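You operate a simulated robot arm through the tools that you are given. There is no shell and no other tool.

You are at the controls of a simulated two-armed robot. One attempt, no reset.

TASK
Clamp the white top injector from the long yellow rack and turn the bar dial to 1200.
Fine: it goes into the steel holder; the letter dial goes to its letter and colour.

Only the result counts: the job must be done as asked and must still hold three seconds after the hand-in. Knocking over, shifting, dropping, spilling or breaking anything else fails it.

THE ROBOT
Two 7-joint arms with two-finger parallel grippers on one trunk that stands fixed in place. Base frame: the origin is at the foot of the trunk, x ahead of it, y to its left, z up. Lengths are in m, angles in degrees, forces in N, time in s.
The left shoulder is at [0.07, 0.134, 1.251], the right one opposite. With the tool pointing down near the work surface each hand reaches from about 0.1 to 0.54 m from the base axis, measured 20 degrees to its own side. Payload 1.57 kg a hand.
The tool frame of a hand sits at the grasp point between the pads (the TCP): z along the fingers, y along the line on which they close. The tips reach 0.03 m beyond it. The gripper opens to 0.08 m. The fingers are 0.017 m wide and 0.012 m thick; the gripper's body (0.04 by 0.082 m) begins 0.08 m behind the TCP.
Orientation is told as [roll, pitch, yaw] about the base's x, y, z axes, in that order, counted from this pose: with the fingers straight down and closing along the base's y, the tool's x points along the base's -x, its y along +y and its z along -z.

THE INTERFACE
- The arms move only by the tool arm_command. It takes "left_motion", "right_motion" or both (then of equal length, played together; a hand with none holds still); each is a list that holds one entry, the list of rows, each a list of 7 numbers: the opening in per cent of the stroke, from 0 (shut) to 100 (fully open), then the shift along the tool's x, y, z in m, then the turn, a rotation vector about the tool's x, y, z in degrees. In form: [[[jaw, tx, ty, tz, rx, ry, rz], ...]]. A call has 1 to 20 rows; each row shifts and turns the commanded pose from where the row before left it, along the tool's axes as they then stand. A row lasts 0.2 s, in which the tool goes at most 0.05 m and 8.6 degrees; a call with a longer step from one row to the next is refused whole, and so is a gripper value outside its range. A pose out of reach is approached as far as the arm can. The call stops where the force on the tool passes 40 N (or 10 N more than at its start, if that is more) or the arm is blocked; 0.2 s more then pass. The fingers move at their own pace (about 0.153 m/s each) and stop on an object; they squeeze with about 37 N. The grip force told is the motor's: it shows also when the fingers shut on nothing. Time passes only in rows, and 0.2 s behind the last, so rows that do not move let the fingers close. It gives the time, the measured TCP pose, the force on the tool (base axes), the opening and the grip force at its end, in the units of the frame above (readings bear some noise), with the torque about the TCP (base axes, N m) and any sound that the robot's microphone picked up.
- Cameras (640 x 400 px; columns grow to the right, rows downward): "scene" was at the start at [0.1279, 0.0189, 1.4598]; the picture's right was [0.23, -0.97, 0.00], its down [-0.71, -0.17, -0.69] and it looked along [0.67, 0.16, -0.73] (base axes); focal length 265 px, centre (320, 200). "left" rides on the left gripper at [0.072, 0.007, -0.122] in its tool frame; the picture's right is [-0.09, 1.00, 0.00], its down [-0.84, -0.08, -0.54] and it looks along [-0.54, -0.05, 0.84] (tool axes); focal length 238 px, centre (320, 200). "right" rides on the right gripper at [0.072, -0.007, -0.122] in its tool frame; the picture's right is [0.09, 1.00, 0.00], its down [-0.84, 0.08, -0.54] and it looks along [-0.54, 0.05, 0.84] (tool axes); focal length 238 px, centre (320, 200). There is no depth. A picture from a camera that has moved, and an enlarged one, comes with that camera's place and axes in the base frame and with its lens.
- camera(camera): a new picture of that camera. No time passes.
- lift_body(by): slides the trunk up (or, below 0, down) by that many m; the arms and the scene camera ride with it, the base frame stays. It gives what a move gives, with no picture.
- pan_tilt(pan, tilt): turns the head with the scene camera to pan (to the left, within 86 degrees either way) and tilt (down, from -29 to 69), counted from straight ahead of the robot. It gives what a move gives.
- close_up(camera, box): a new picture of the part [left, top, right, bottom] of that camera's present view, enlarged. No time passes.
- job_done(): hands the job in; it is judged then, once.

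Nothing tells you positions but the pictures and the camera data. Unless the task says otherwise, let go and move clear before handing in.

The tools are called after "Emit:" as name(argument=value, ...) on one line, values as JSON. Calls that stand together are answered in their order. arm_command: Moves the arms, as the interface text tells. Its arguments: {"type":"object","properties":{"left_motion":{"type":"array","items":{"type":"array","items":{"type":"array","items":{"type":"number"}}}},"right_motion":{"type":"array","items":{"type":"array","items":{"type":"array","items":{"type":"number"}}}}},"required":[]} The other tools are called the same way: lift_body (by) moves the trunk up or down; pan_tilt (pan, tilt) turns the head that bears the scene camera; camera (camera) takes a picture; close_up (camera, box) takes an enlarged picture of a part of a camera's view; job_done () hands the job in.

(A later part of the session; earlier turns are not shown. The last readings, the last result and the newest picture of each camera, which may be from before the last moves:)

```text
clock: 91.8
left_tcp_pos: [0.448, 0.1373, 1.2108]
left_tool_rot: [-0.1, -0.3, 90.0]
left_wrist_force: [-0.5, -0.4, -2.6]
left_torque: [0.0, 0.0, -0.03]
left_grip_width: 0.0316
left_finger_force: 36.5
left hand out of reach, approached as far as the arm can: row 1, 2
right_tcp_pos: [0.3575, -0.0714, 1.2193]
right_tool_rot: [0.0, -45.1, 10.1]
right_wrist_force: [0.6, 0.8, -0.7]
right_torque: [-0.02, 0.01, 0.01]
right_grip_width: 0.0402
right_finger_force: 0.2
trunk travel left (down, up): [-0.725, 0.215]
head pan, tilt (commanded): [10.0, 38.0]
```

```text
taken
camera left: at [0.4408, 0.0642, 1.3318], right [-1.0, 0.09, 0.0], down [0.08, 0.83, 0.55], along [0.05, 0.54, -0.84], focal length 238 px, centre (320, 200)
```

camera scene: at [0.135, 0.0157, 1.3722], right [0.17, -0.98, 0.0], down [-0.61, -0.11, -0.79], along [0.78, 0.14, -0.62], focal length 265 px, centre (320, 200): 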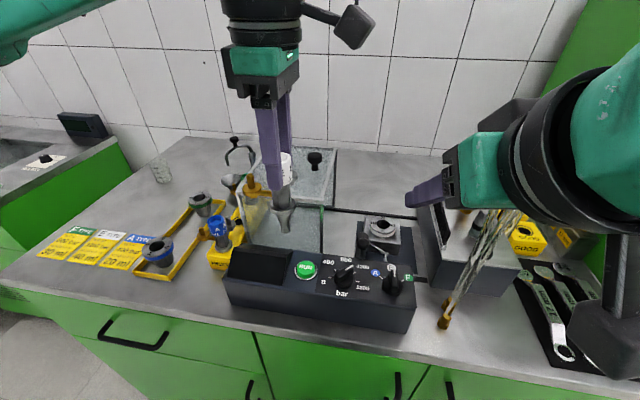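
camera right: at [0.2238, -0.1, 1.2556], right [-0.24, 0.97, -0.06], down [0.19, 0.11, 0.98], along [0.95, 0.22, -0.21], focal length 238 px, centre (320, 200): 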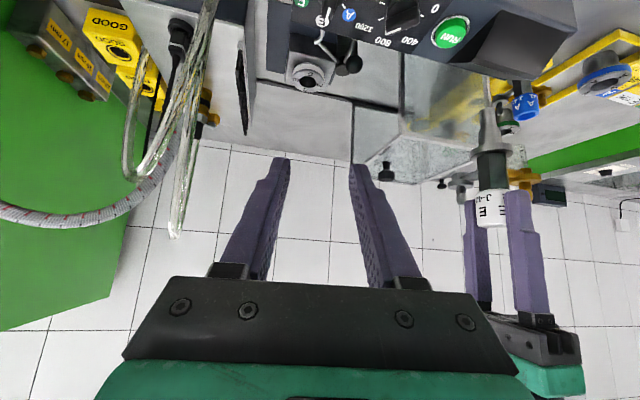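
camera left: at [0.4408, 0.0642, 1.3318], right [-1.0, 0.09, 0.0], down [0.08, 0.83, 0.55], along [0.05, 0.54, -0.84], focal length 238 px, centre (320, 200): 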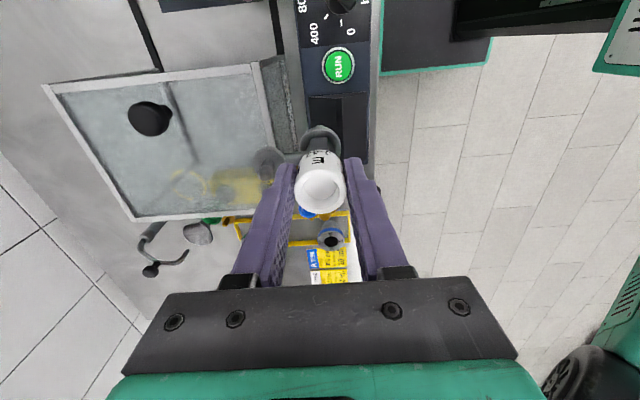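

Left is at its reach limit at [0.448, 0.137, 1.211], which is fine for the hand-over. Moving the right hand to a pre-grasp 75 mm behind the cap.

Emit:
arm_command(right_motion=[[[55, -0.0023, 0.03185, 0.0096, 0, 0, 0], [55, -0.0023, 0.03185, 0.0096, 0, 0, 0], [55, -0.0023, 0.03185, 0.0096, 0, 0, 0], [55, -0.0023, 0.03185, 0.0096, 0, 0, 0], [55, -0.0023, 0.03185, 0.0096, 0, 0, 0], [55, -0.0023, 0.03185, 0.0096, 0, 0, 0], [55, 0, 0, 0, 0, 0, 0]]])

Emit:
camera(camera="right")

Emit:
camera(camera="scene")

```text
clock: 93.5
left_tcp_pos: [0.4479, 0.1375, 1.2097]
left_tool_rot: [-0.1, -0.3, 90.0]
left_wrist_force: [-0.2, -0.3, -2.4]
left_torque: [0.0, 0.01, 0.01]
left_grip_width: 0.0315
left_finger_force: 36.6
right_tcp_pos: [0.3726, 0.127, 1.1892]
right_tool_rot: [0.1, -45.0, 10.1]
right_wrist_force: [-0.3, -0.8, 0.8]
right_torque: [0.0, 0.0, 0.0]
right_grip_width: 0.0438
right_finger_force: 0.0
trunk travel left (down, up): [-0.725, 0.215]
head pan, tilt (commanded): [10.0, 38.0]
```

```text
taken
camera right: at [0.2385, 0.0977, 1.2254], right [-0.24, 0.97, -0.06], down [0.19, 0.11, 0.98], along [0.95, 0.22, -0.21], focal length 238 px, centre (320, 200)
```

right: 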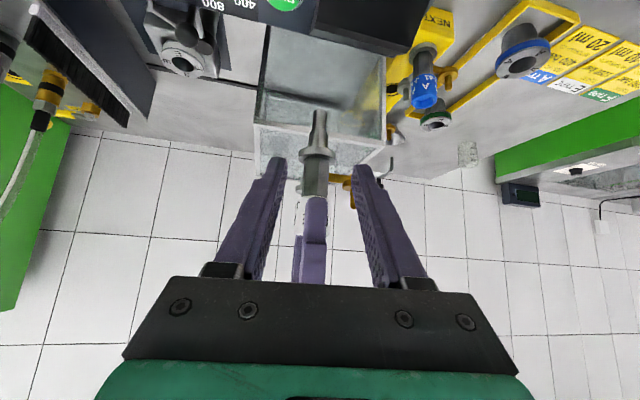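

```text
taken
camera scene: at [0.1355, 0.0147, 1.3722], right [0.17, -0.98, 0.0], down [-0.61, -0.11, -0.79], along [0.78, 0.14, -0.62], focal length 265 px, centre (320, 200)
```

scene: 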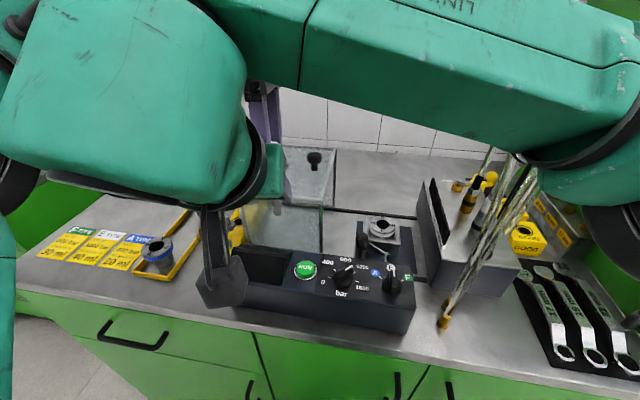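

Emit:
close_up(camera="right", box=[240, 90, 400, 290])

```text
2.00 times, centred on (320, 190) of right
camera zoom: at [0.2385, 0.0977, 1.2254], right [-0.24, 0.97, -0.06], down [0.19, 0.11, 0.98], along [0.95, 0.22, -0.21], focal length 477 px, centre (320, 220)
```

zoom: 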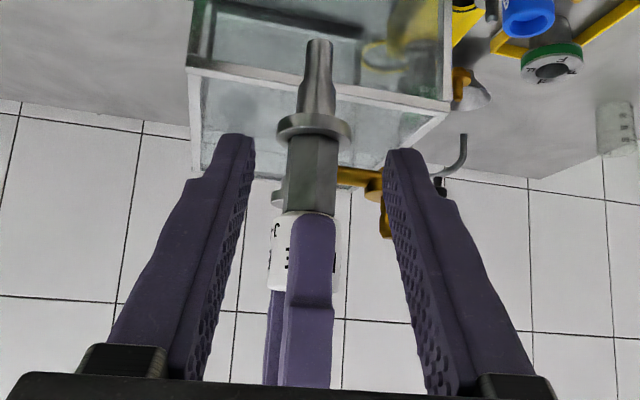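

The geometry checks out (lateral error about 1 mm). Moving the right hand forward so its fingers straddle the cap from behind.

Emit:
arm_command(right_motion=[[[55, -0.0137, -0.0004, 0.0133, 0, 0, 0], [55, -0.0137, -0.0004, 0.0133, 0, 0, 0], [55, -0.0137, -0.0004, 0.0133, 0, 0, 0], [55, 0, 0, 0, 0, 0, 0]]])

Emit:
close_up(camera="right", box=[240, 90, 400, 290])

Emit:
camera(camera="left")

```text
clock: 94.5
left_tcp_pos: [0.448, 0.139, 1.2106]
left_tool_rot: [-0.2, -0.3, 90.0]
left_wrist_force: [2.4, 0.7, -4.0]
left_torque: [0.01, -0.11, -0.08]
left_grip_width: 0.0314
left_finger_force: 37.1
right_tcp_pos: [0.4304, 0.1347, 1.1889]
right_tool_rot: [-0.1, -45.0, 10.2]
right_wrist_force: [-2.9, -0.9, 0.4]
right_torque: [0.0, 0.05, 0.1]
right_grip_width: 0.0438
right_finger_force: 0.1
trunk travel left (down, up): [-0.725, 0.215]
head pan, tilt (commanded): [10.0, 38.0]
```

```text
2.00 times, centred on (320, 190) of right
camera zoom: at [0.296, 0.1056, 1.2254], right [-0.24, 0.97, -0.06], down [0.19, 0.11, 0.97], along [0.95, 0.22, -0.21], focal length 477 px, centre (320, 220)
```

zoom: 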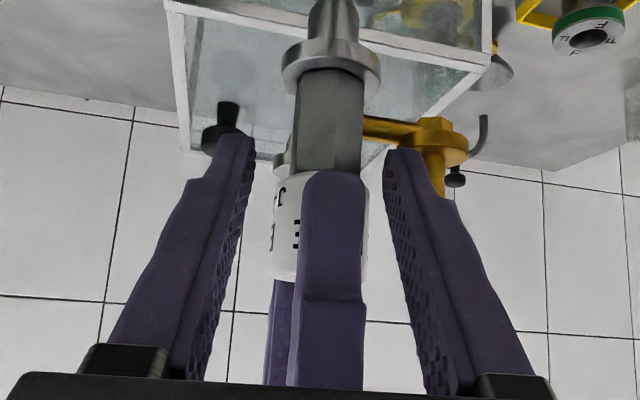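

```text
taken
camera left: at [0.4417, 0.0648, 1.3315], right [-1.0, 0.09, 0.0], down [0.08, 0.83, 0.55], along [0.05, 0.54, -0.84], focal length 238 px, centre (320, 200)
```

left: 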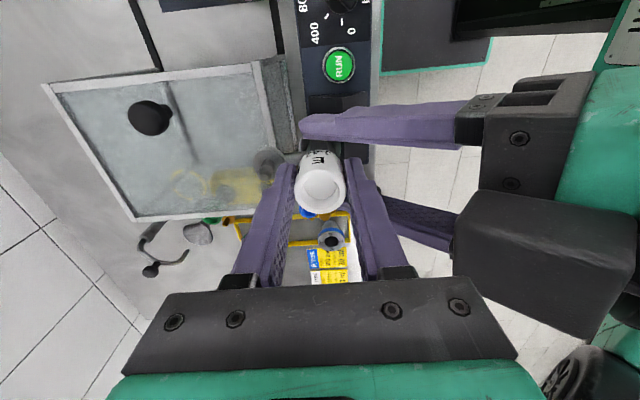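

A light contact (≈2.5 N) shows the right +y finger brushing the brown port pin. I back off, narrow the opening, and re-approach.

Emit:
arm_command(right_motion=[[[55, 0.0137, 0.0004, -0.0133, 0, 0, 0], [46, 0.0069, 0.0002, -0.0067, 0, 0, 0], [46, 0, 0, 0, 0, 0, 0], [46, 0, 0, 0, 0, 0, 0]]])

Emit:
close_up(camera="right", box=[240, 90, 400, 290])

Emit:
close_up(camera="left", box=[240, 110, 400, 230])

```text
clock: 95.5
left_tcp_pos: [0.4479, 0.1379, 1.211]
left_tool_rot: [-0.1, -0.2, 90.0]
left_wrist_force: [-0.1, -0.5, -2.9]
left_torque: [-0.03, 0.03, 0.04]
left_grip_width: 0.0313
left_finger_force: 37.1
right_tcp_pos: [0.4021, 0.132, 1.1895]
right_tool_rot: [0.2, -45.1, 10.1]
right_wrist_force: [-0.5, 0.9, -0.6]
right_torque: [0.01, 0.02, 0.01]
right_grip_width: 0.0367
right_finger_force: 0.0
trunk travel left (down, up): [-0.725, 0.215]
head pan, tilt (commanded): [10.0, 38.0]
```

```text
2.00 times, centred on (320, 190) of right
camera zoom: at [0.2678, 0.1013, 1.2253], right [-0.24, 0.97, -0.06], down [0.19, 0.11, 0.98], along [0.95, 0.22, -0.21], focal length 477 px, centre (320, 220)
```

zoom: 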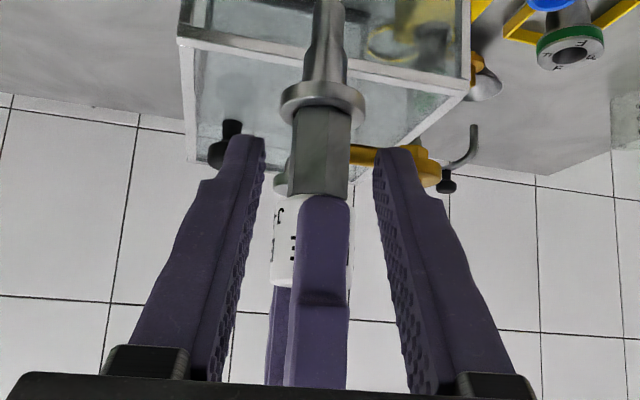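

```text
3.33 times, centred on (320, 170) of left
camera zoom: at [0.4416, 0.0646, 1.3315], right [-1.0, 0.09, 0.0], down [0.08, 0.83, 0.55], along [0.05, 0.54, -0.84], focal length 794 px, centre (320, 300)
```

zoom: 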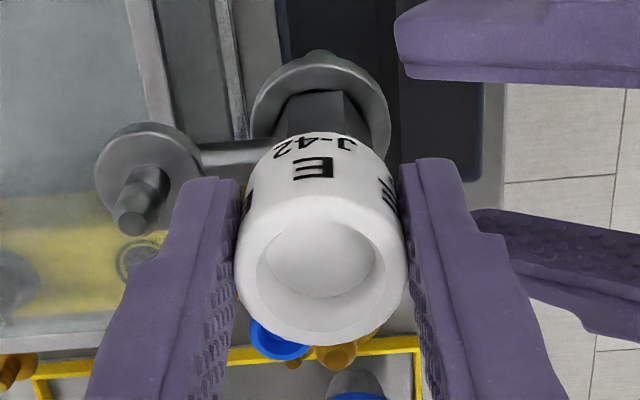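

No contact now and the injector has not moved in the left grip. Re-approaching with the narrower opening.

Emit:
arm_command(right_motion=[[[46, -0.011, -0.0005, 0.011, 0, 0, 0], [46, -0.011, -0.0005, 0.011, 0, 0, 0], [46, 0, 0, 0, 0, 0, 0]]])

Emit:
close_up(camera="right", box=[240, 90, 400, 290])

```text
clock: 96.2
left_tcp_pos: [0.4483, 0.1381, 1.2098]
left_tool_rot: [-0.2, -0.4, 90.0]
left_wrist_force: [0.0, 0.5, -1.9]
left_torque: [0.03, 0.02, 0.0]
left_grip_width: 0.0315
left_finger_force: 37.1
right_tcp_pos: [0.432, 0.1363, 1.1898]
right_tool_rot: [0.0, -45.0, 10.1]
right_wrist_force: [-0.1, -0.4, 0.2]
right_torque: [0.01, 0.0, 0.0]
right_grip_width: 0.0368
right_finger_force: 0.1
trunk travel left (down, up): [-0.725, 0.215]
head pan, tilt (commanded): [10.0, 38.0]
```

```text
2.00 times, centred on (320, 190) of right
camera zoom: at [0.2986, 0.107, 1.2266], right [-0.24, 0.97, -0.06], down [0.19, 0.11, 0.98], along [0.95, 0.22, -0.21], focal length 477 px, centre (320, 220)
```

zoom: 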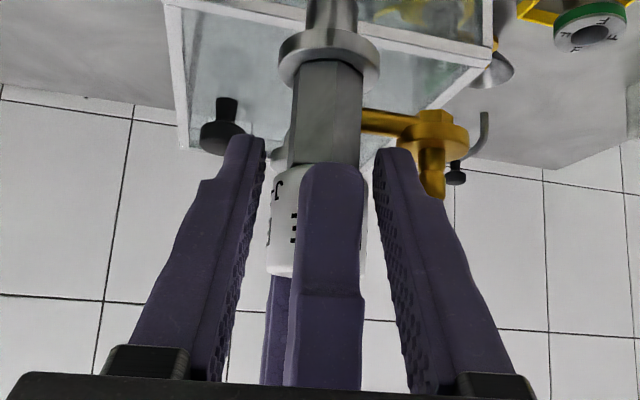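

Clear of contact. Advancing the last 10 mm and closing the right gripper on the cap.

Emit:
arm_command(right_motion=[[[46, -0.0035, 0, 0.0035, 0, 0, 0], [46, -0.0035, 0, 0.0035, 0, 0, 0], [46, 0, 0, 0, 0, 0, 0]]])

Emit:
close_up(camera="right", box=[240, 90, 400, 290])

Emit:
camera(camera="left")

```text
clock: 97.0
left_tcp_pos: [0.4483, 0.1386, 1.2107]
left_tool_rot: [0.0, -0.2, 90.1]
left_wrist_force: [1.3, 1.2, -4.5]
left_torque: [-0.04, -0.05, -0.08]
left_grip_width: 0.0317
left_finger_force: 37.0
right_tcp_pos: [0.4426, 0.1391, 1.1891]
right_tool_rot: [0.1, -45.0, 10.1]
right_wrist_force: [-0.5, -0.1, 2.9]
right_torque: [0.07, 0.05, 0.03]
right_grip_width: 0.0366
right_finger_force: 0.1
trunk travel left (down, up): [-0.725, 0.215]
head pan, tilt (commanded): [10.0, 38.0]
```

```text
2.00 times, centred on (320, 190) of right
camera zoom: at [0.3089, 0.109, 1.2253], right [-0.24, 0.97, -0.06], down [0.19, 0.11, 0.98], along [0.95, 0.22, -0.21], focal length 477 px, centre (320, 220)
```

zoom: 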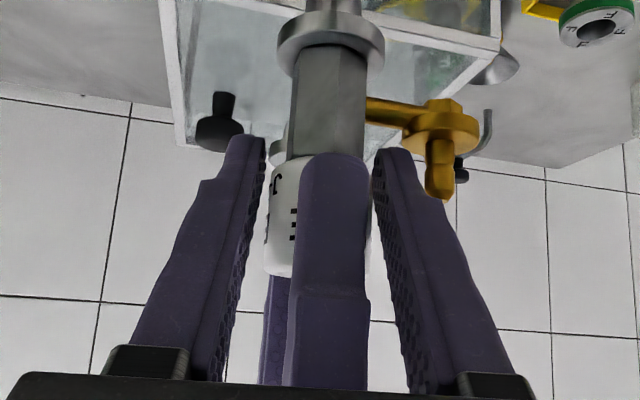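

```text
taken
camera left: at [0.4418, 0.0647, 1.3313], right [-1.0, 0.09, 0.0], down [0.08, 0.83, 0.55], along [0.05, 0.54, -0.84], focal length 238 px, centre (320, 200)
```

left: 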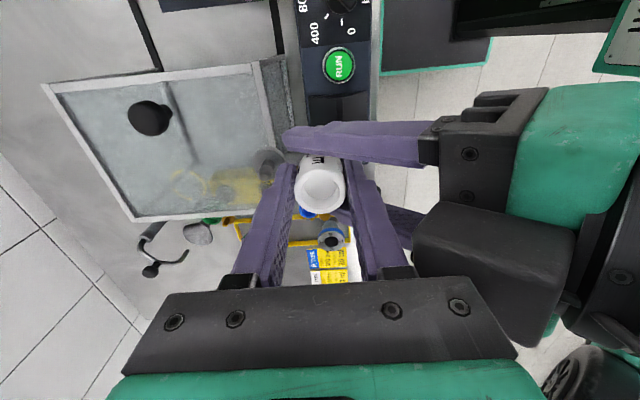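

A light touch on the pin step again (≈2 N), but closing moves that finger inward. Closing the right gripper now.

Emit:
arm_command(right_motion=[[[42, 0, 0, 0, 0, 0, 0], [0, 0, 0, 0, 0, 0, 0], [0, 0, 0, 0, 0, 0, 0], [0, 0, 0, 0, 0, 0, 0]]])

Emit:
close_up(camera="right", box=[240, 90, 400, 290])

Emit:
close_up(camera="left", box=[220, 90, 440, 250])

```text
clock: 98.0
left_tcp_pos: [0.448, 0.139, 1.2108]
left_tool_rot: [0.0, -0.3, 89.9]
left_wrist_force: [0.2, -4.7, -7.2]
left_torque: [-0.28, 0.01, -0.11]
left_grip_width: 0.0315
left_finger_force: 36.8
right_tcp_pos: [0.4432, 0.1398, 1.1904]
right_tool_rot: [0.1, -44.9, 10.0]
right_wrist_force: [-0.1, 4.2, 4.6]
right_torque: [0.18, -0.04, 0.14]
right_grip_width: 0.0312
right_finger_force: 36.8
trunk travel left (down, up): [-0.725, 0.215]
head pan, tilt (commanded): [10.0, 38.0]
```

```text
2.00 times, centred on (320, 190) of right
camera zoom: at [0.309, 0.109, 1.2253], right [-0.24, 0.97, -0.06], down [0.19, 0.11, 0.98], along [0.95, 0.22, -0.21], focal length 477 px, centre (320, 220)
```

zoom: 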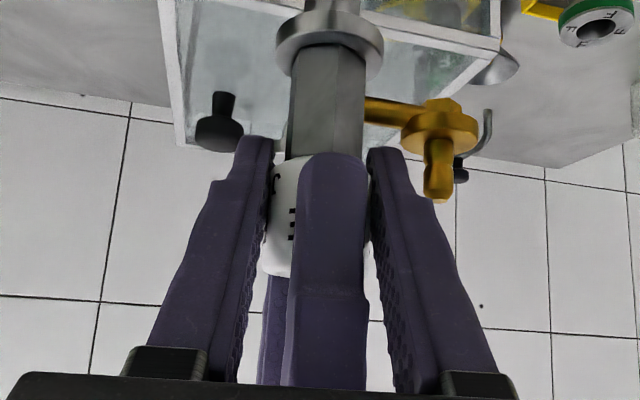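

```text
2.50 times, centred on (330, 170) of left
camera zoom: at [0.4417, 0.0645, 1.3314], right [-1.0, 0.09, 0.0], down [0.08, 0.83, 0.55], along [0.05, 0.54, -0.84], focal length 596 px, centre (295, 275)
```

zoom: 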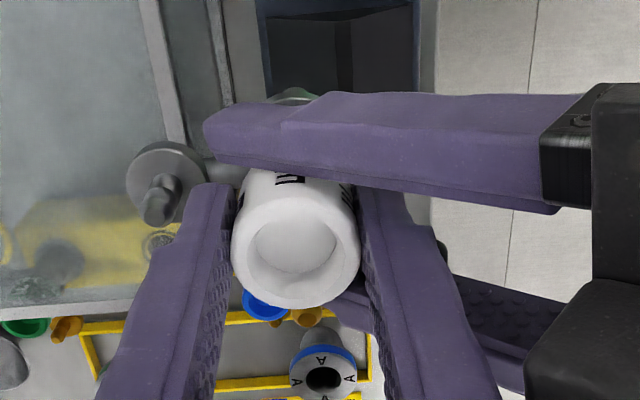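

Both hands hold the cap. Now the left hand opens (R keeps gripping).

Emit:
arm_command(left_motion=[[[45, 0, 0, 0, 0, 0, 0], [58, 0, 0, 0, 0, 0, 0], [58, 0, 0, 0, 0, 0, 0]]], right_motion=[[[0, 0, 0, 0, 0, 0, 0], [0, 0, 0, 0, 0, 0, 0], [0, 0, 0, 0, 0, 0, 0]]])

Emit:
close_up(camera="right", box=[240, 90, 400, 290])

Emit:
close_up(camera="left", box=[220, 90, 440, 250])

```text
clock: 98.8
left_tcp_pos: [0.4489, 0.1388, 1.2112]
left_tool_rot: [-0.1, -0.3, 90.0]
left_wrist_force: [12.8, 7.2, 6.5]
left_torque: [-0.53, 1.08, -0.13]
left_grip_width: 0.0349
left_finger_force: 0.1
right_tcp_pos: [0.4431, 0.1378, 1.188]
right_tool_rot: [0.0, -44.9, 10.2]
right_wrist_force: [-13.0, -8.2, -6.4]
right_torque: [0.71, -1.27, 0.07]
right_grip_width: 0.0308
right_finger_force: 37.5
trunk travel left (down, up): [-0.725, 0.215]
head pan, tilt (commanded): [10.0, 38.0]
```

```text
2.00 times, centred on (320, 190) of right
camera zoom: at [0.3087, 0.1089, 1.2248], right [-0.24, 0.97, -0.07], down [0.19, 0.11, 0.97], along [0.95, 0.22, -0.21], focal length 477 px, centre (320, 220)
```

zoom: 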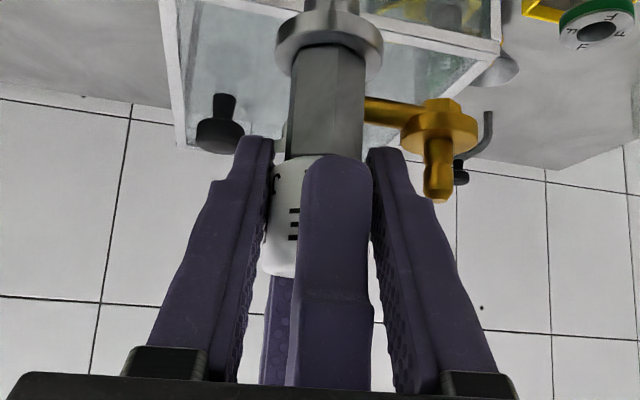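

```text
2.50 times, centred on (330, 170) of left
camera zoom: at [0.442, 0.0651, 1.3318], right [-1.0, 0.09, 0.0], down [0.08, 0.83, 0.55], along [0.05, 0.54, -0.84], focal length 596 px, centre (295, 275)
```

zoom: 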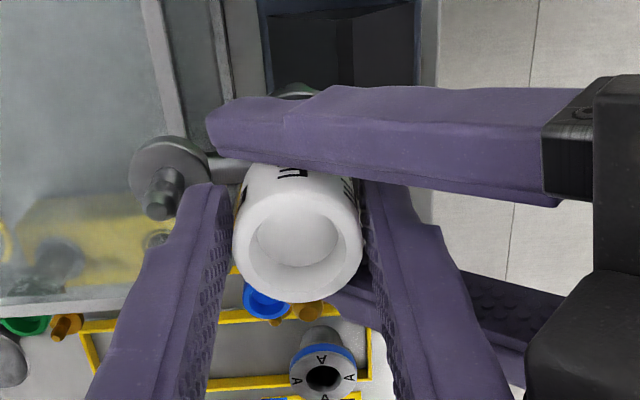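

The left finger base touches the right hand while opening (about 13 N), but the cap is already free (34.9 mm vs 31.5 mm). I'll ease the left jaw to that width, then lower the injector out with the right hand.

Emit:
arm_command(left_motion=[[[43, 0, 0, 0, 0, 0, 0], [43, 0, 0, 0, 0, 0, 0]]], right_motion=[[[0, 0, 0, 0, 0, 0, 0], [0, 0, 0, 0, 0, 0, 0]]])

```text
clock: 99.5
left_tcp_pos: [0.4479, 0.1386, 1.2106]
left_tool_rot: [-0.1, -0.2, 89.9]
left_wrist_force: [5.2, 1.0, 2.1]
left_torque: [-0.07, 0.24, 0.0]
left_grip_width: 0.0328
left_finger_force: 0.2
right_tcp_pos: [0.4441, 0.139, 1.1884]
right_tool_rot: [0.1, -45.0, 10.1]
right_wrist_force: [-5.3, 0.1, -2.8]
right_torque: [0.06, -0.29, -0.01]
right_grip_width: 0.0306
right_finger_force: 36.7
trunk travel left (down, up): [-0.725, 0.215]
head pan, tilt (commanded): [10.0, 38.0]
```

Emit:
arm_command(left_motion=[[[43, 0, 0, 0, 0, 0, 0], [43, 0, 0, 0, 0, 0, 0], [43, 0, 0, 0, 0, 0, 0]]], right_motion=[[[0, 0.004, 0, 0.004, 0, 0, 0], [0, 0.004, 0, 0.004, 0, 0, 0], [0, 0, 0, 0, 0, 0, 0]]])

Emit:
close_up(camera="left", box=[220, 90, 440, 250])

```text
clock: 100.2
left_tcp_pos: [0.4468, 0.1373, 1.2109]
left_tool_rot: [-0.1, -0.3, 89.9]
left_wrist_force: [1.3, 0.7, -0.6]
left_torque: [0.0, 0.02, 0.02]
left_grip_width: 0.0337
left_finger_force: 0.0
right_tcp_pos: [0.4426, 0.1376, 1.1769]
right_tool_rot: [0.1, -45.0, 10.1]
right_wrist_force: [-0.2, -0.4, -0.4]
right_torque: [-0.02, 0.0, -0.01]
right_grip_width: 0.031
right_finger_force: 36.7
trunk travel left (down, up): [-0.725, 0.215]
head pan, tilt (commanded): [10.0, 38.0]
```

```text
2.50 times, centred on (330, 170) of left
camera zoom: at [0.4415, 0.0646, 1.3316], right [-1.0, 0.09, 0.0], down [0.08, 0.83, 0.55], along [0.05, 0.54, -0.84], focal length 596 px, centre (295, 275)
```

zoom: 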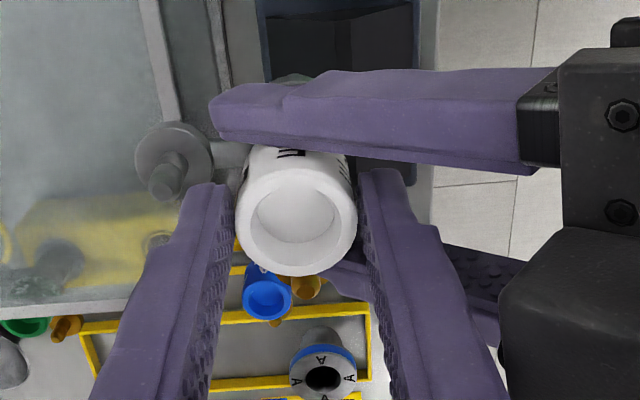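

Contact is gone and the cap is sliding out. Continuing down.

Emit:
arm_command(left_motion=[[[43, 0, 0, 0, 0, 0, 0], [43, 0, 0, 0, 0, 0, 0], [43, 0, 0, 0, 0, 0, 0], [43, 0, 0, 0, 0, 0, 0]]], right_motion=[[[0, 0.006, 0, 0.006, 0, 0, 0], [0, 0.006, 0, 0.006, 0, 0, 0], [0, 0.006, 0, 0.006, 0, 0, 0], [0, 0, 0, 0, 0, 0, 0]]])

Emit:
camera(camera="left")

Emit:
close_up(camera="right", box=[240, 60, 400, 290])

```text
clock: 101.2
left_tcp_pos: [0.4483, 0.1389, 1.2117]
left_tool_rot: [-0.1, -0.3, 90.0]
left_wrist_force: [-0.1, -0.7, -0.5]
left_torque: [-0.04, -0.02, -0.01]
left_grip_width: 0.0343
left_finger_force: 0.1
right_tcp_pos: [0.4411, 0.1387, 1.1515]
right_tool_rot: [0.1, -45.0, 10.2]
right_wrist_force: [0.7, -0.4, 1.0]
right_torque: [-0.01, 0.03, 0.0]
right_grip_width: 0.0306
right_finger_force: 37.4
trunk travel left (down, up): [-0.725, 0.215]
head pan, tilt (commanded): [10.0, 38.0]
```

```text
taken
camera left: at [0.4417, 0.0647, 1.3315], right [-1.0, 0.09, 0.0], down [0.08, 0.83, 0.55], along [0.05, 0.54, -0.84], focal length 238 px, centre (320, 200)
```

left: 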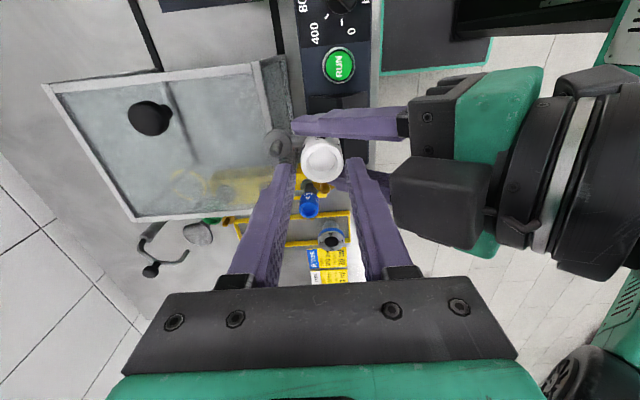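

```text
1.74 times, centred on (320, 175) of right
camera zoom: at [0.3074, 0.108, 1.1881], right [-0.24, 0.97, -0.06], down [0.19, 0.11, 0.97], along [0.95, 0.22, -0.21], focal length 414 px, centre (320, 244)
```

zoom: 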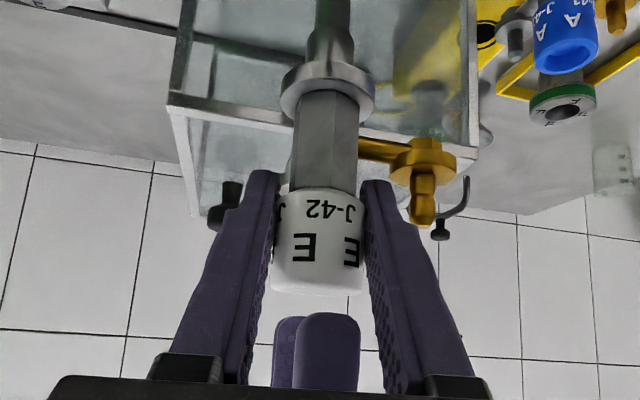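

The right hand now holds the injector alone and the left fingers are above it. Backing the right hand out, then retreating the left hand outward.

Emit:
arm_command(right_motion=[[[0, 0.0143, 0, -0.0143, 0, 0, 0], [0, 0.0143, 0, -0.0143, 0, 0, 0], [0, 0.0143, 0, -0.0143, 0, 0, 0], [0, 0, 0, 0, 0, 0, 0]]])

Emit:
arm_command(left_motion=[[[43, -0.02, 0, -0.01, 0, 0, 0], [43, -0.035, 0, -0.01, 0, 0, 0], [43, -0.035, 0, 0, 0, 0, 0], [43, -0.035, 0, 0, 0, 0, 0], [43, -0.035, 0, 0, 0, 0, 0], [43, 0, 0.03, 0, 0, 0, 0], [43, 0, 0.03, 0, 0, 0, 0], [43, 0, 0, 0, 0, 0, 0]]])

Emit:
camera(camera="right")

Emit:
camera(camera="scene")

Emit:
camera(camera="left")

```text
clock: 102.2
left_tcp_pos: [0.4482, 0.1372, 1.2103]
left_tool_rot: [-0.2, -0.3, 90.0]
left_wrist_force: [0.8, 0.6, -0.5]
left_torque: [0.0, -0.01, -0.03]
left_grip_width: 0.0345
left_finger_force: 0.0
right_tcp_pos: [0.382, 0.127, 1.1523]
right_tool_rot: [0.0, -45.0, 10.1]
right_wrist_force: [-0.2, 0.3, 0.3]
right_torque: [0.02, 0.03, 0.02]
right_grip_width: 0.031
right_finger_force: 37.5
trunk travel left (down, up): [-0.725, 0.215]
head pan, tilt (commanded): [10.0, 38.0]
```

```text
clock: 104.0
left_tcp_pos: [0.3907, 0.3003, 1.2315]
left_tool_rot: [0.1, -0.4, 89.9]
left_wrist_force: [0.2, 0.0, -0.5]
left_torque: [0.0, 0.06, -0.03]
left_grip_width: 0.0345
left_finger_force: 0.1
right_tcp_pos: [0.3838, 0.1289, 1.1519]
right_tool_rot: [0.2, -44.9, 10.1]
right_wrist_force: [0.2, 0.6, 0.2]
right_torque: [-0.01, 0.0, 0.04]
right_grip_width: 0.0307
right_finger_force: 36.9
trunk travel left (down, up): [-0.725, 0.215]
head pan, tilt (commanded): [10.0, 38.0]
```

```text
taken
camera right: at [0.2502, 0.0982, 1.188], right [-0.24, 0.97, -0.06], down [0.19, 0.11, 0.97], along [0.95, 0.22, -0.21], focal length 238 px, centre (320, 200)
```

right: 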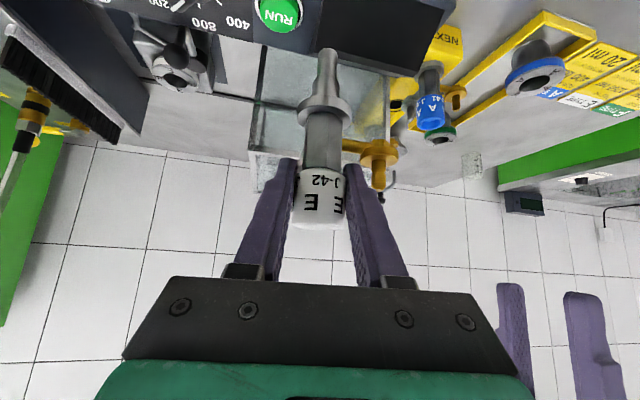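

```text
taken
camera scene: at [0.1368, 0.0157, 1.372], right [0.17, -0.98, 0.0], down [-0.61, -0.11, -0.79], along [0.78, 0.14, -0.62], focal length 265 px, centre (320, 200)
```

scene: 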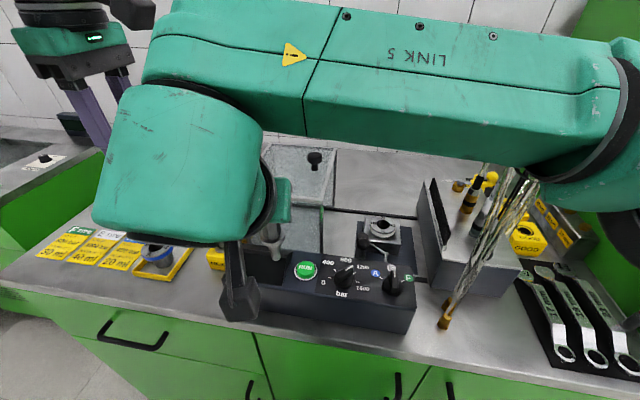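

```text
taken
camera left: at [0.3846, 0.2261, 1.3522], right [-1.0, 0.09, 0.0], down [0.08, 0.83, 0.55], along [0.05, 0.54, -0.84], focal length 238 px, centre (320, 200)
```

left: 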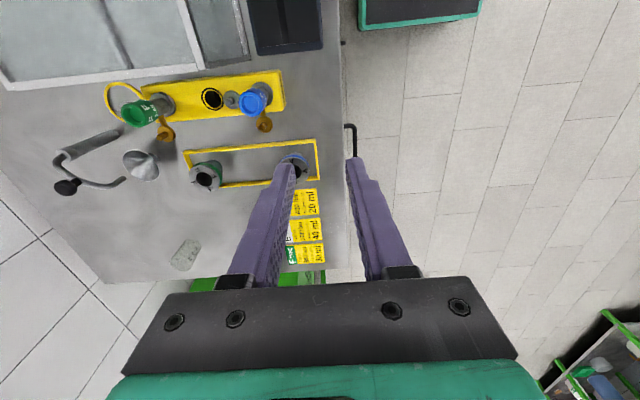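

Hand-over succeeded: the right hand holds the injector vertically with ports toward +y/+x. To keep the right forearm high above the tubes I raise the trunk, then carry the injector to the right at safe height.

Emit:
lift_body(by=0.15)

Emit:
arm_command(right_motion=[[[0, 0.0168, -0.0296, 0.0094, 0, 0, 0], [0, 0.0168, -0.0296, 0.0094, 0, 0, 0], [0, 0.0168, -0.0296, 0.0094, 0, 0, 0], [0, 0.0168, -0.0296, 0.0094, 0, 0, 0], [0, 0.0168, -0.0296, 0.0094, 0, 0, 0], [0, 0, 0, 0, 0, 0, 0]]])

Emit:
camera(camera="right")

Emit:
camera(camera="scene")

```text
clock: 105.8
left_tcp_pos: [0.3907, 0.2993, 1.3823]
left_tool_rot: [0.0, -0.5, 90.1]
left_wrist_force: [-0.4, 0.3, -0.4]
left_torque: [-0.01, -0.02, 0.0]
left_grip_width: 0.0345
left_finger_force: 0.0
right_tcp_pos: [0.3836, 0.1272, 1.3017]
right_tool_rot: [0.0, -45.1, 10.0]
right_wrist_force: [0.2, 0.4, -2.9]
right_torque: [0.01, -0.01, -0.01]
right_grip_width: 0.0306
right_finger_force: 37.1
trunk travel left (down, up): [-0.875, 0.065]
head pan, tilt (commanded): [10.0, 38.0]
```

```text
clock: 107.2
left_tcp_pos: [0.3904, 0.2999, 1.3816]
left_tool_rot: [0.0, -0.3, 90.1]
left_wrist_force: [-0.4, 0.0, -0.3]
left_torque: [-0.01, 0.01, -0.03]
left_grip_width: 0.0344
left_finger_force: 0.0
right_tcp_pos: [0.3825, -0.023, 1.2072]
right_tool_rot: [0.1, -45.0, 10.2]
right_wrist_force: [-0.2, 0.0, -3.2]
right_torque: [-0.05, 0.02, 0.0]
right_grip_width: 0.0308
right_finger_force: 37.1
trunk travel left (down, up): [-0.875, 0.065]
head pan, tilt (commanded): [10.0, 38.0]
```

```text
taken
camera right: at [0.2494, -0.0519, 1.2439], right [-0.24, 0.97, -0.07], down [0.19, 0.11, 0.97], along [0.95, 0.22, -0.21], focal length 238 px, centre (320, 200)
```

right: 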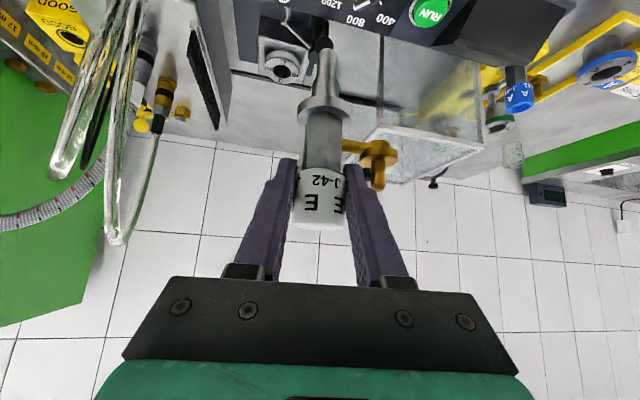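

```text
taken
camera scene: at [0.1354, 0.016, 1.5222], right [0.17, -0.98, 0.0], down [-0.61, -0.11, -0.79], along [0.78, 0.14, -0.62], focal length 265 px, centre (320, 200)
```

scene: 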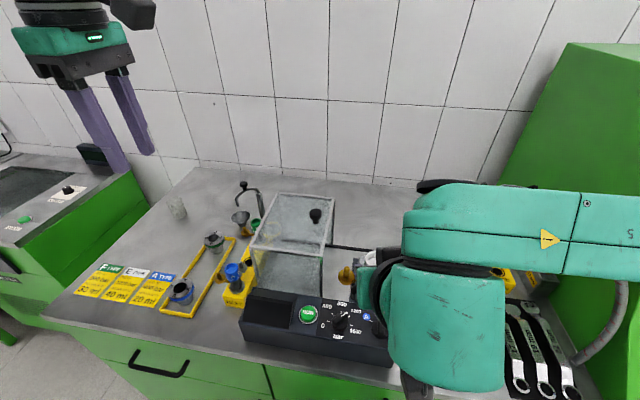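

Rotating the right hand to yaw 0 and moving forward over the panel at z≈1.19 (nozzle tip about 1.09).

Emit:
arm_command(right_motion=[[[0, 0, 0, 0, 3.54, 0, 3.54], [0, 0, 0, 0, 3.54, 0, 3.54], [0, -0.0212, -0.0055, 0.0283, 0, 0, 0], [0, -0.0212, -0.0055, 0.0283, 0, 0, 0], [0, -0.0212, -0.0055, 0.0283, 0, 0, 0], [0, -0.0212, -0.0055, 0.0283, 0, 0, 0], [0, 0, 0, 0, 0, 0, 0]]])

Emit:
pan_tilt(pan=-25, tilt=45)

Emit:
camera(camera="scene")

Emit:
camera(camera="right")

```text
clock: 108.8
left_tcp_pos: [0.3902, 0.2983, 1.382]
left_tool_rot: [0.0, -0.4, 90.0]
left_wrist_force: [-0.3, -0.5, 0.3]
left_torque: [0.0, -0.05, 0.0]
left_grip_width: 0.0345
left_finger_force: 0.0
right_tcp_pos: [0.5236, -0.0441, 1.1878]
right_tool_rot: [0.1, -45.0, 0.1]
right_wrist_force: [0.0, 0.7, -3.1]
right_torque: [0.02, 0.02, 0.01]
right_grip_width: 0.0309
right_finger_force: 36.7
trunk travel left (down, up): [-0.875, 0.065]
head pan, tilt (commanded): [10.0, 38.0]
```

```text
clock: 109.8
left_tcp_pos: [0.3902, 0.2993, 1.382]
left_tool_rot: [-0.1, -0.5, 90.0]
left_wrist_force: [0.8, -0.3, -0.2]
left_torque: [0.03, 0.0, -0.01]
left_grip_width: 0.0342
left_finger_force: 0.0
right_tcp_pos: [0.5231, -0.0434, 1.1885]
right_tool_rot: [0.1, -45.0, 0.1]
right_wrist_force: [0.0, 1.2, -3.0]
right_torque: [0.01, 0.05, 0.03]
right_grip_width: 0.0311
right_finger_force: 37.2
trunk travel left (down, up): [-0.875, 0.065]
head pan, tilt (commanded): [-25.0, 45.0]
```

```text
taken
camera scene: at [0.1245, -0.0339, 1.5119], right [-0.42, -0.91, 0.0], down [-0.64, 0.3, -0.71], along [0.64, -0.3, -0.71], focal length 265 px, centre (320, 200)
```

scene: 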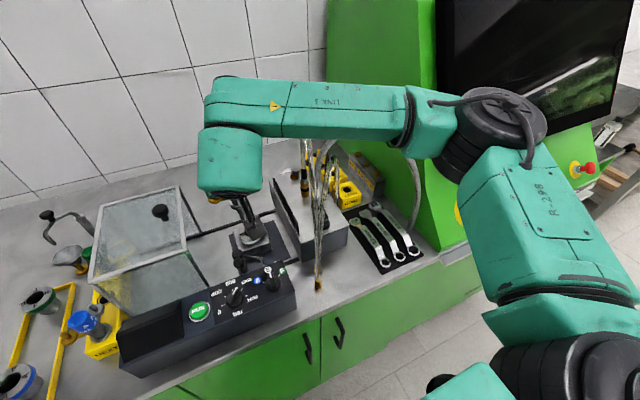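

```text
taken
camera right: at [0.3865, -0.0497, 1.2252], right [-0.07, 1.0, -0.06], down [0.21, 0.08, 0.97], along [0.98, 0.05, -0.21], focal length 238 px, centre (320, 200)
```

right: 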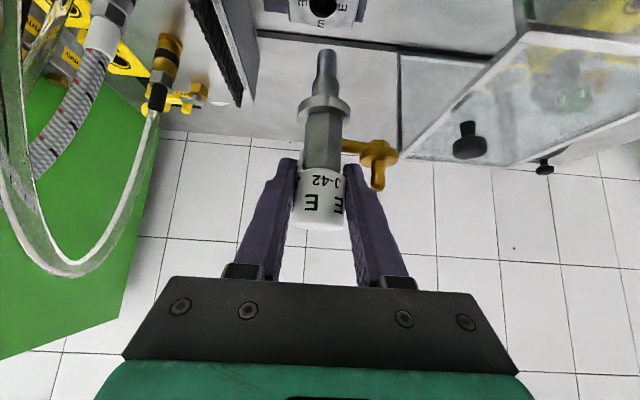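

The forearm is well above the tubes. I raise the trunk a little more for extra clearance, and turn the left hand (yaw −45°) to use its camera as a side observer of the holder.

Emit:
lift_body(by=0.05)

Emit:
arm_command(left_motion=[[[43, 0, 0, 0, 0, 0, 8.4], [43, 0, 0, 0, 0, 0, 8.4], [43, 0, 0, 0, 0, 0, 8.4], [43, 0, 0, 0, 0, 0, 8.4], [43, 0, 0, 0, 0, 0, 8.4], [43, 0, 0, 0, 0, 0, 8.4], [43, 0, 0, 0, 0, 0, 8.4], [43, 0, 0, 0, 0, 0, 8.4], [43, 0, 0, 0, 0, 0, 8.4], [43, 0, 0, 0, 0, 0, 8.4], [43, 0, 0, 0, 0, 0, 8.4], [43, 0, 0, 0, 0, 0, 8.4], [43, 0, 0, 0, 0, 0, 8.4], [43, 0, 0, 0, 0, 0, 8.4], [43, 0, 0, 0, 0, 0, 8.4], [43, 0, 0, 0, 0, 0, 8.4]]])

Emit:
camera(camera="left")

```text
clock: 110.7
left_tcp_pos: [0.391, 0.2999, 1.4313]
left_tool_rot: [0.1, -0.5, 90.0]
left_wrist_force: [0.0, 0.7, -0.1]
left_torque: [0.0, -0.01, 0.03]
left_grip_width: 0.0345
left_finger_force: 0.0
right_tcp_pos: [0.5234, -0.044, 1.2377]
right_tool_rot: [0.1, -44.9, 0.0]
right_wrist_force: [0.5, 0.3, -2.7]
right_torque: [0.0, 0.07, -0.03]
right_grip_width: 0.0308
right_finger_force: 37.0
trunk travel left (down, up): [-0.925, 0.015]
head pan, tilt (commanded): [-25.0, 45.0]
```

```text
clock: 114.1
left_tcp_pos: [0.39, 0.2995, 1.4317]
left_tool_rot: [0.3, 0.2, -44.6]
left_wrist_force: [-0.1, -0.2, -0.3]
left_torque: [-0.01, -0.01, 0.02]
left_grip_width: 0.0345
left_finger_force: 0.0
right_tcp_pos: [0.524, -0.0431, 1.2391]
right_tool_rot: [0.0, -45.0, 0.1]
right_wrist_force: [-0.3, -0.6, -3.5]
right_torque: [-0.03, 0.02, 0.03]
right_grip_width: 0.0309
right_finger_force: 37.6
trunk travel left (down, up): [-0.925, 0.015]
head pan, tilt (commanded): [-25.0, 45.0]
```

```text
taken
camera left: at [0.3445, 0.3532, 1.5538], right [0.76, 0.64, 0.0], down [0.54, -0.65, 0.54], along [0.35, -0.41, -0.84], focal length 238 px, centre (320, 200)
```

left: 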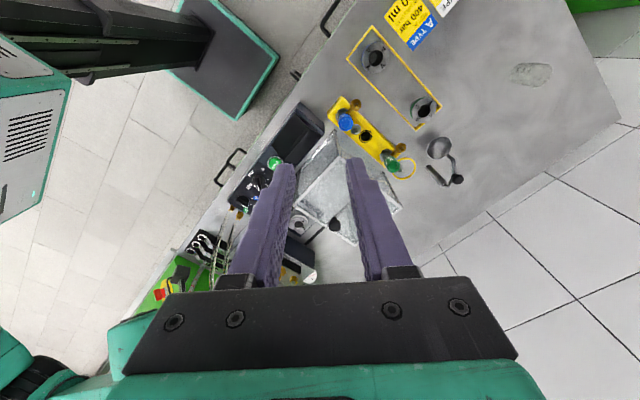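

Emit:
arm_command(left_motion=[[[100, -0.0164, -0.01425, 0.035, 0, 0, 0], [100, -0.0164, -0.01425, 0.035, 0, 0, 0], [100, -0.0164, -0.01425, 0.035, 0, 0, 0], [100, -0.0164, -0.01425, 0.035, 0, 0, 0], [100, -0.0164, -0.01425, 0.035, 0, 0, 0], [100, -0.0164, -0.01425, 0.035, 0, 0, 0], [100, 0, 0, 0, 0, -7, 0], [100, 0, 0, 0, 0, -7, 0], [100, 0, 0, 0, 0, -6, 0], [100, 0, 0, 0, 0, 0, 0]]])

Emit:
camera(camera="left")

Emit:
camera(camera="scene")

```text
clock: 116.3
left_tcp_pos: [0.4008, 0.17, 1.2217]
left_tool_rot: [0.3, -19.8, -44.5]
left_wrist_force: [-0.2, 0.4, -0.2]
left_torque: [-0.01, -0.03, 0.02]
left_grip_width: 0.08
left_finger_force: 0.1
right_tcp_pos: [0.5254, -0.0439, 1.2386]
right_tool_rot: [0.1, -45.0, 0.1]
right_wrist_force: [-0.4, -0.2, -3.2]
right_torque: [0.0, 0.04, 0.01]
right_grip_width: 0.0307
right_finger_force: 36.8
trunk travel left (down, up): [-0.925, 0.015]
head pan, tilt (commanded): [-25.0, 45.0]
```

```text
taken
camera left: at [0.3289, 0.2497, 1.3108], right [0.76, 0.65, 0.04], down [0.38, -0.48, 0.79], along [0.53, -0.59, -0.61], focal length 238 px, centre (320, 200)
```

left: 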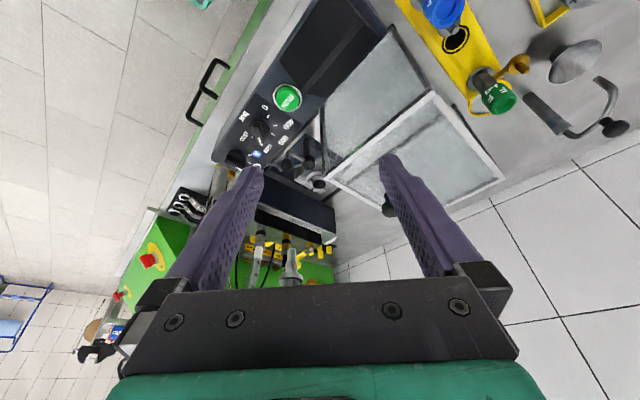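

```text
taken
camera scene: at [0.125, -0.0347, 1.5618], right [-0.42, -0.91, 0.0], down [-0.64, 0.3, -0.71], along [0.64, -0.3, -0.71], focal length 265 px, centre (320, 200)
```

scene: 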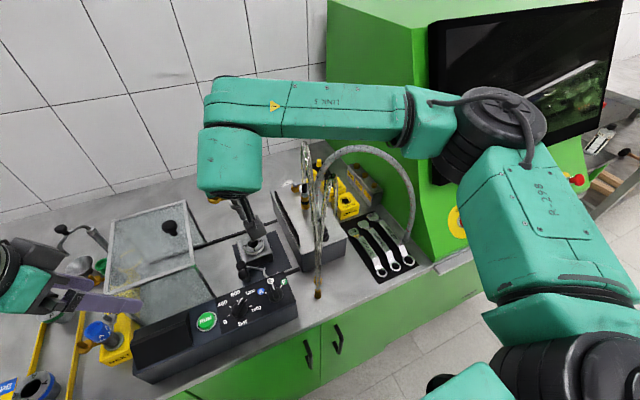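

Emit:
close_up(camera="left", box=[225, 110, 385, 290])

Emit:
close_up(camera="scene", box=[180, 170, 320, 310])

```text
2.22 times, centred on (305, 200) of left
camera zoom: at [0.3289, 0.2497, 1.3108], right [0.76, 0.65, 0.04], down [0.38, -0.48, 0.79], along [0.53, -0.59, -0.61], focal length 530 px, centre (353, 200)
```

zoom: 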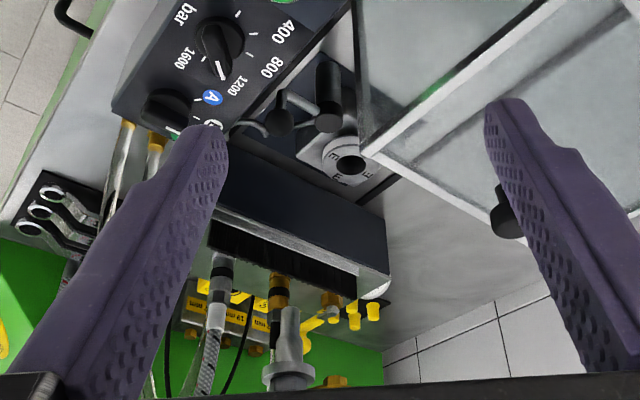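

```text
2.86 times, centred on (250, 240) of scene
camera zoom: at [0.125, -0.0347, 1.5618], right [-0.42, -0.91, 0.0], down [-0.64, 0.3, -0.71], along [0.64, -0.3, -0.71], focal length 757 px, centre (520, 86)
```

zoom: 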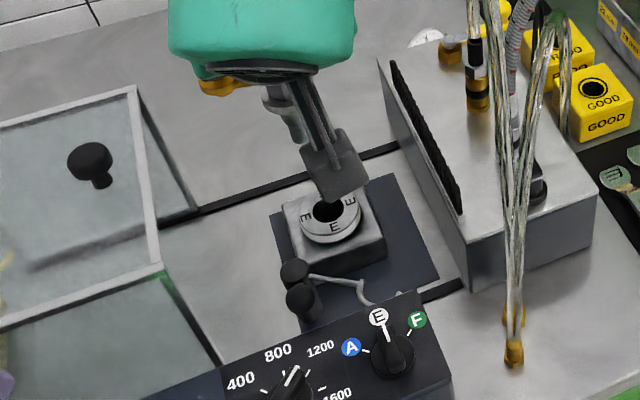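

Bore center is about [0.600, -0.0505] from several views. Moving the injector over it (TCP target [0.595, -0.0505]) and down to z≈1.13.

Emit:
arm_command(right_motion=[[[0, -0.0074, -0.0022, 0.0256, 0, 0, 0], [0, -0.0074, -0.0022, 0.0256, 0, 0, 0], [0, -0.0074, -0.0022, 0.0256, 0, 0, 0], [0, 0.0165, 0, 0.0165, 0, 0, 0], [0, 0.0165, 0, 0.0165, 0, 0, 0], [0, 0.0165, 0, 0.0165, 0, 0, 0], [0, 0, 0, 0, 0, 0, 0]]])

Emit:
close_up(camera="left", box=[225, 110, 385, 290])

Emit:
camera(camera="right")

Emit:
camera(camera="scene")

```text
clock: 117.9
left_tcp_pos: [0.4018, 0.172, 1.2206]
left_tool_rot: [0.3, -19.7, -44.5]
left_wrist_force: [-0.4, 0.1, 1.0]
left_torque: [0.04, 0.01, -0.01]
left_grip_width: 0.0801
left_finger_force: 0.1
right_tcp_pos: [0.593, -0.0513, 1.1286]
right_tool_rot: [0.2, -45.0, 0.0]
right_wrist_force: [0.6, 0.6, -2.8]
right_torque: [0.02, 0.06, 0.0]
right_grip_width: 0.0304
right_finger_force: 37.1
trunk travel left (down, up): [-0.925, 0.015]
head pan, tilt (commanded): [-25.0, 45.0]
```

```text
2.22 times, centred on (305, 200) of left
camera zoom: at [0.3285, 0.2504, 1.3111], right [0.76, 0.65, 0.04], down [0.38, -0.48, 0.79], along [0.53, -0.59, -0.61], focal length 530 px, centre (353, 200)
```

zoom: 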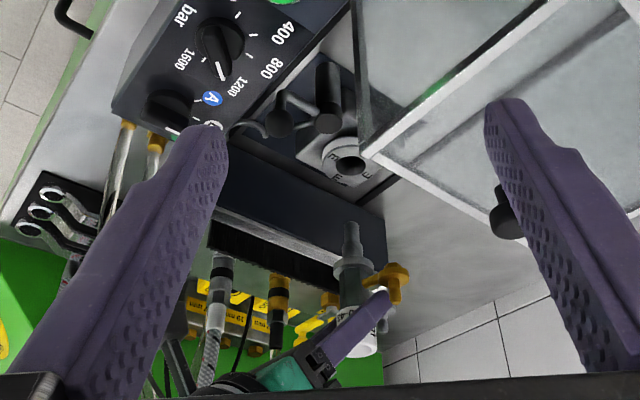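

```text
taken
camera right: at [0.4559, -0.0571, 1.1656], right [-0.07, 1.0, -0.06], down [0.21, 0.08, 0.97], along [0.98, 0.05, -0.21], focal length 238 px, centre (320, 200)
```

right: 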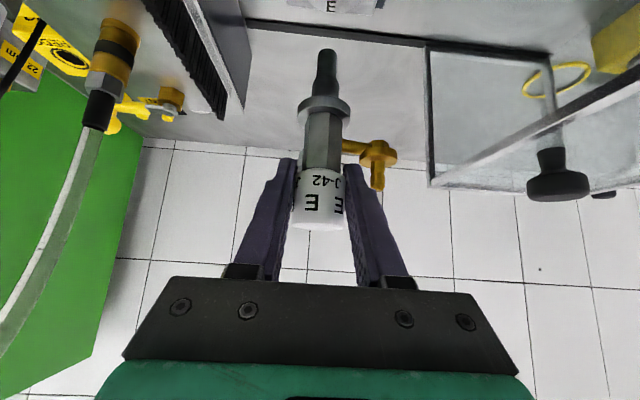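

```text
taken
camera scene: at [0.1242, -0.034, 1.5619], right [-0.42, -0.91, 0.0], down [-0.64, 0.3, -0.71], along [0.64, -0.3, -0.71], focal length 265 px, centre (320, 200)
```

scene: 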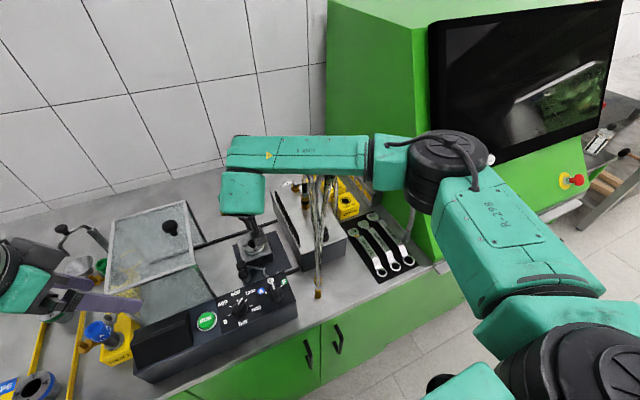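

Emit:
close_up(camera="scene", box=[200, 170, 320, 290])

Emit:
close_up(camera="left", box=[280, 140, 360, 280])

```text
3.33 times, centred on (260, 230) of scene
camera zoom: at [0.1242, -0.034, 1.5619], right [-0.42, -0.91, 0.0], down [-0.64, 0.3, -0.71], along [0.64, -0.3, -0.71], focal length 884 px, centre (520, 100)
```

zoom: 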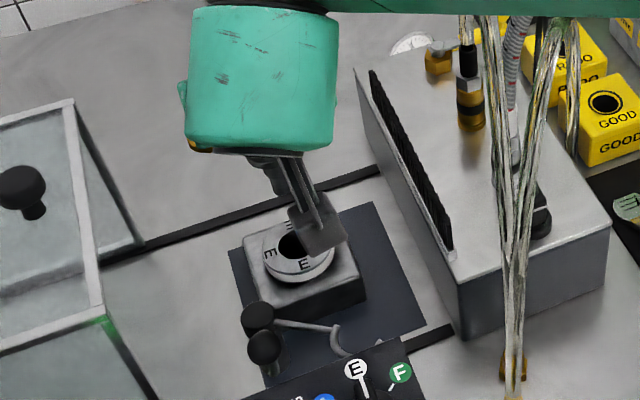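

```text
2.86 times, centred on (320, 210) of left
camera zoom: at [0.3285, 0.2504, 1.3111], right [0.76, 0.65, 0.04], down [0.38, -0.48, 0.79], along [0.53, -0.59, -0.61], focal length 681 px, centre (320, 171)
```

zoom: 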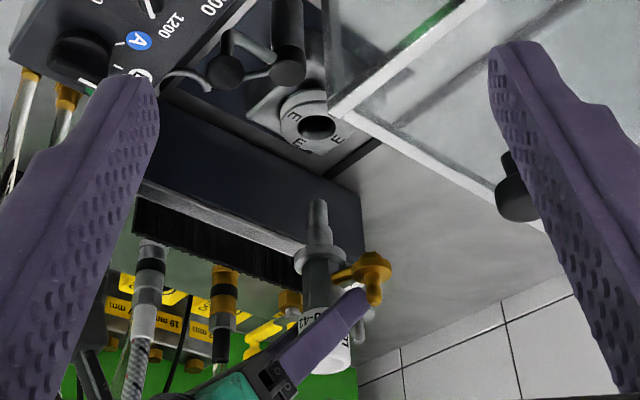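

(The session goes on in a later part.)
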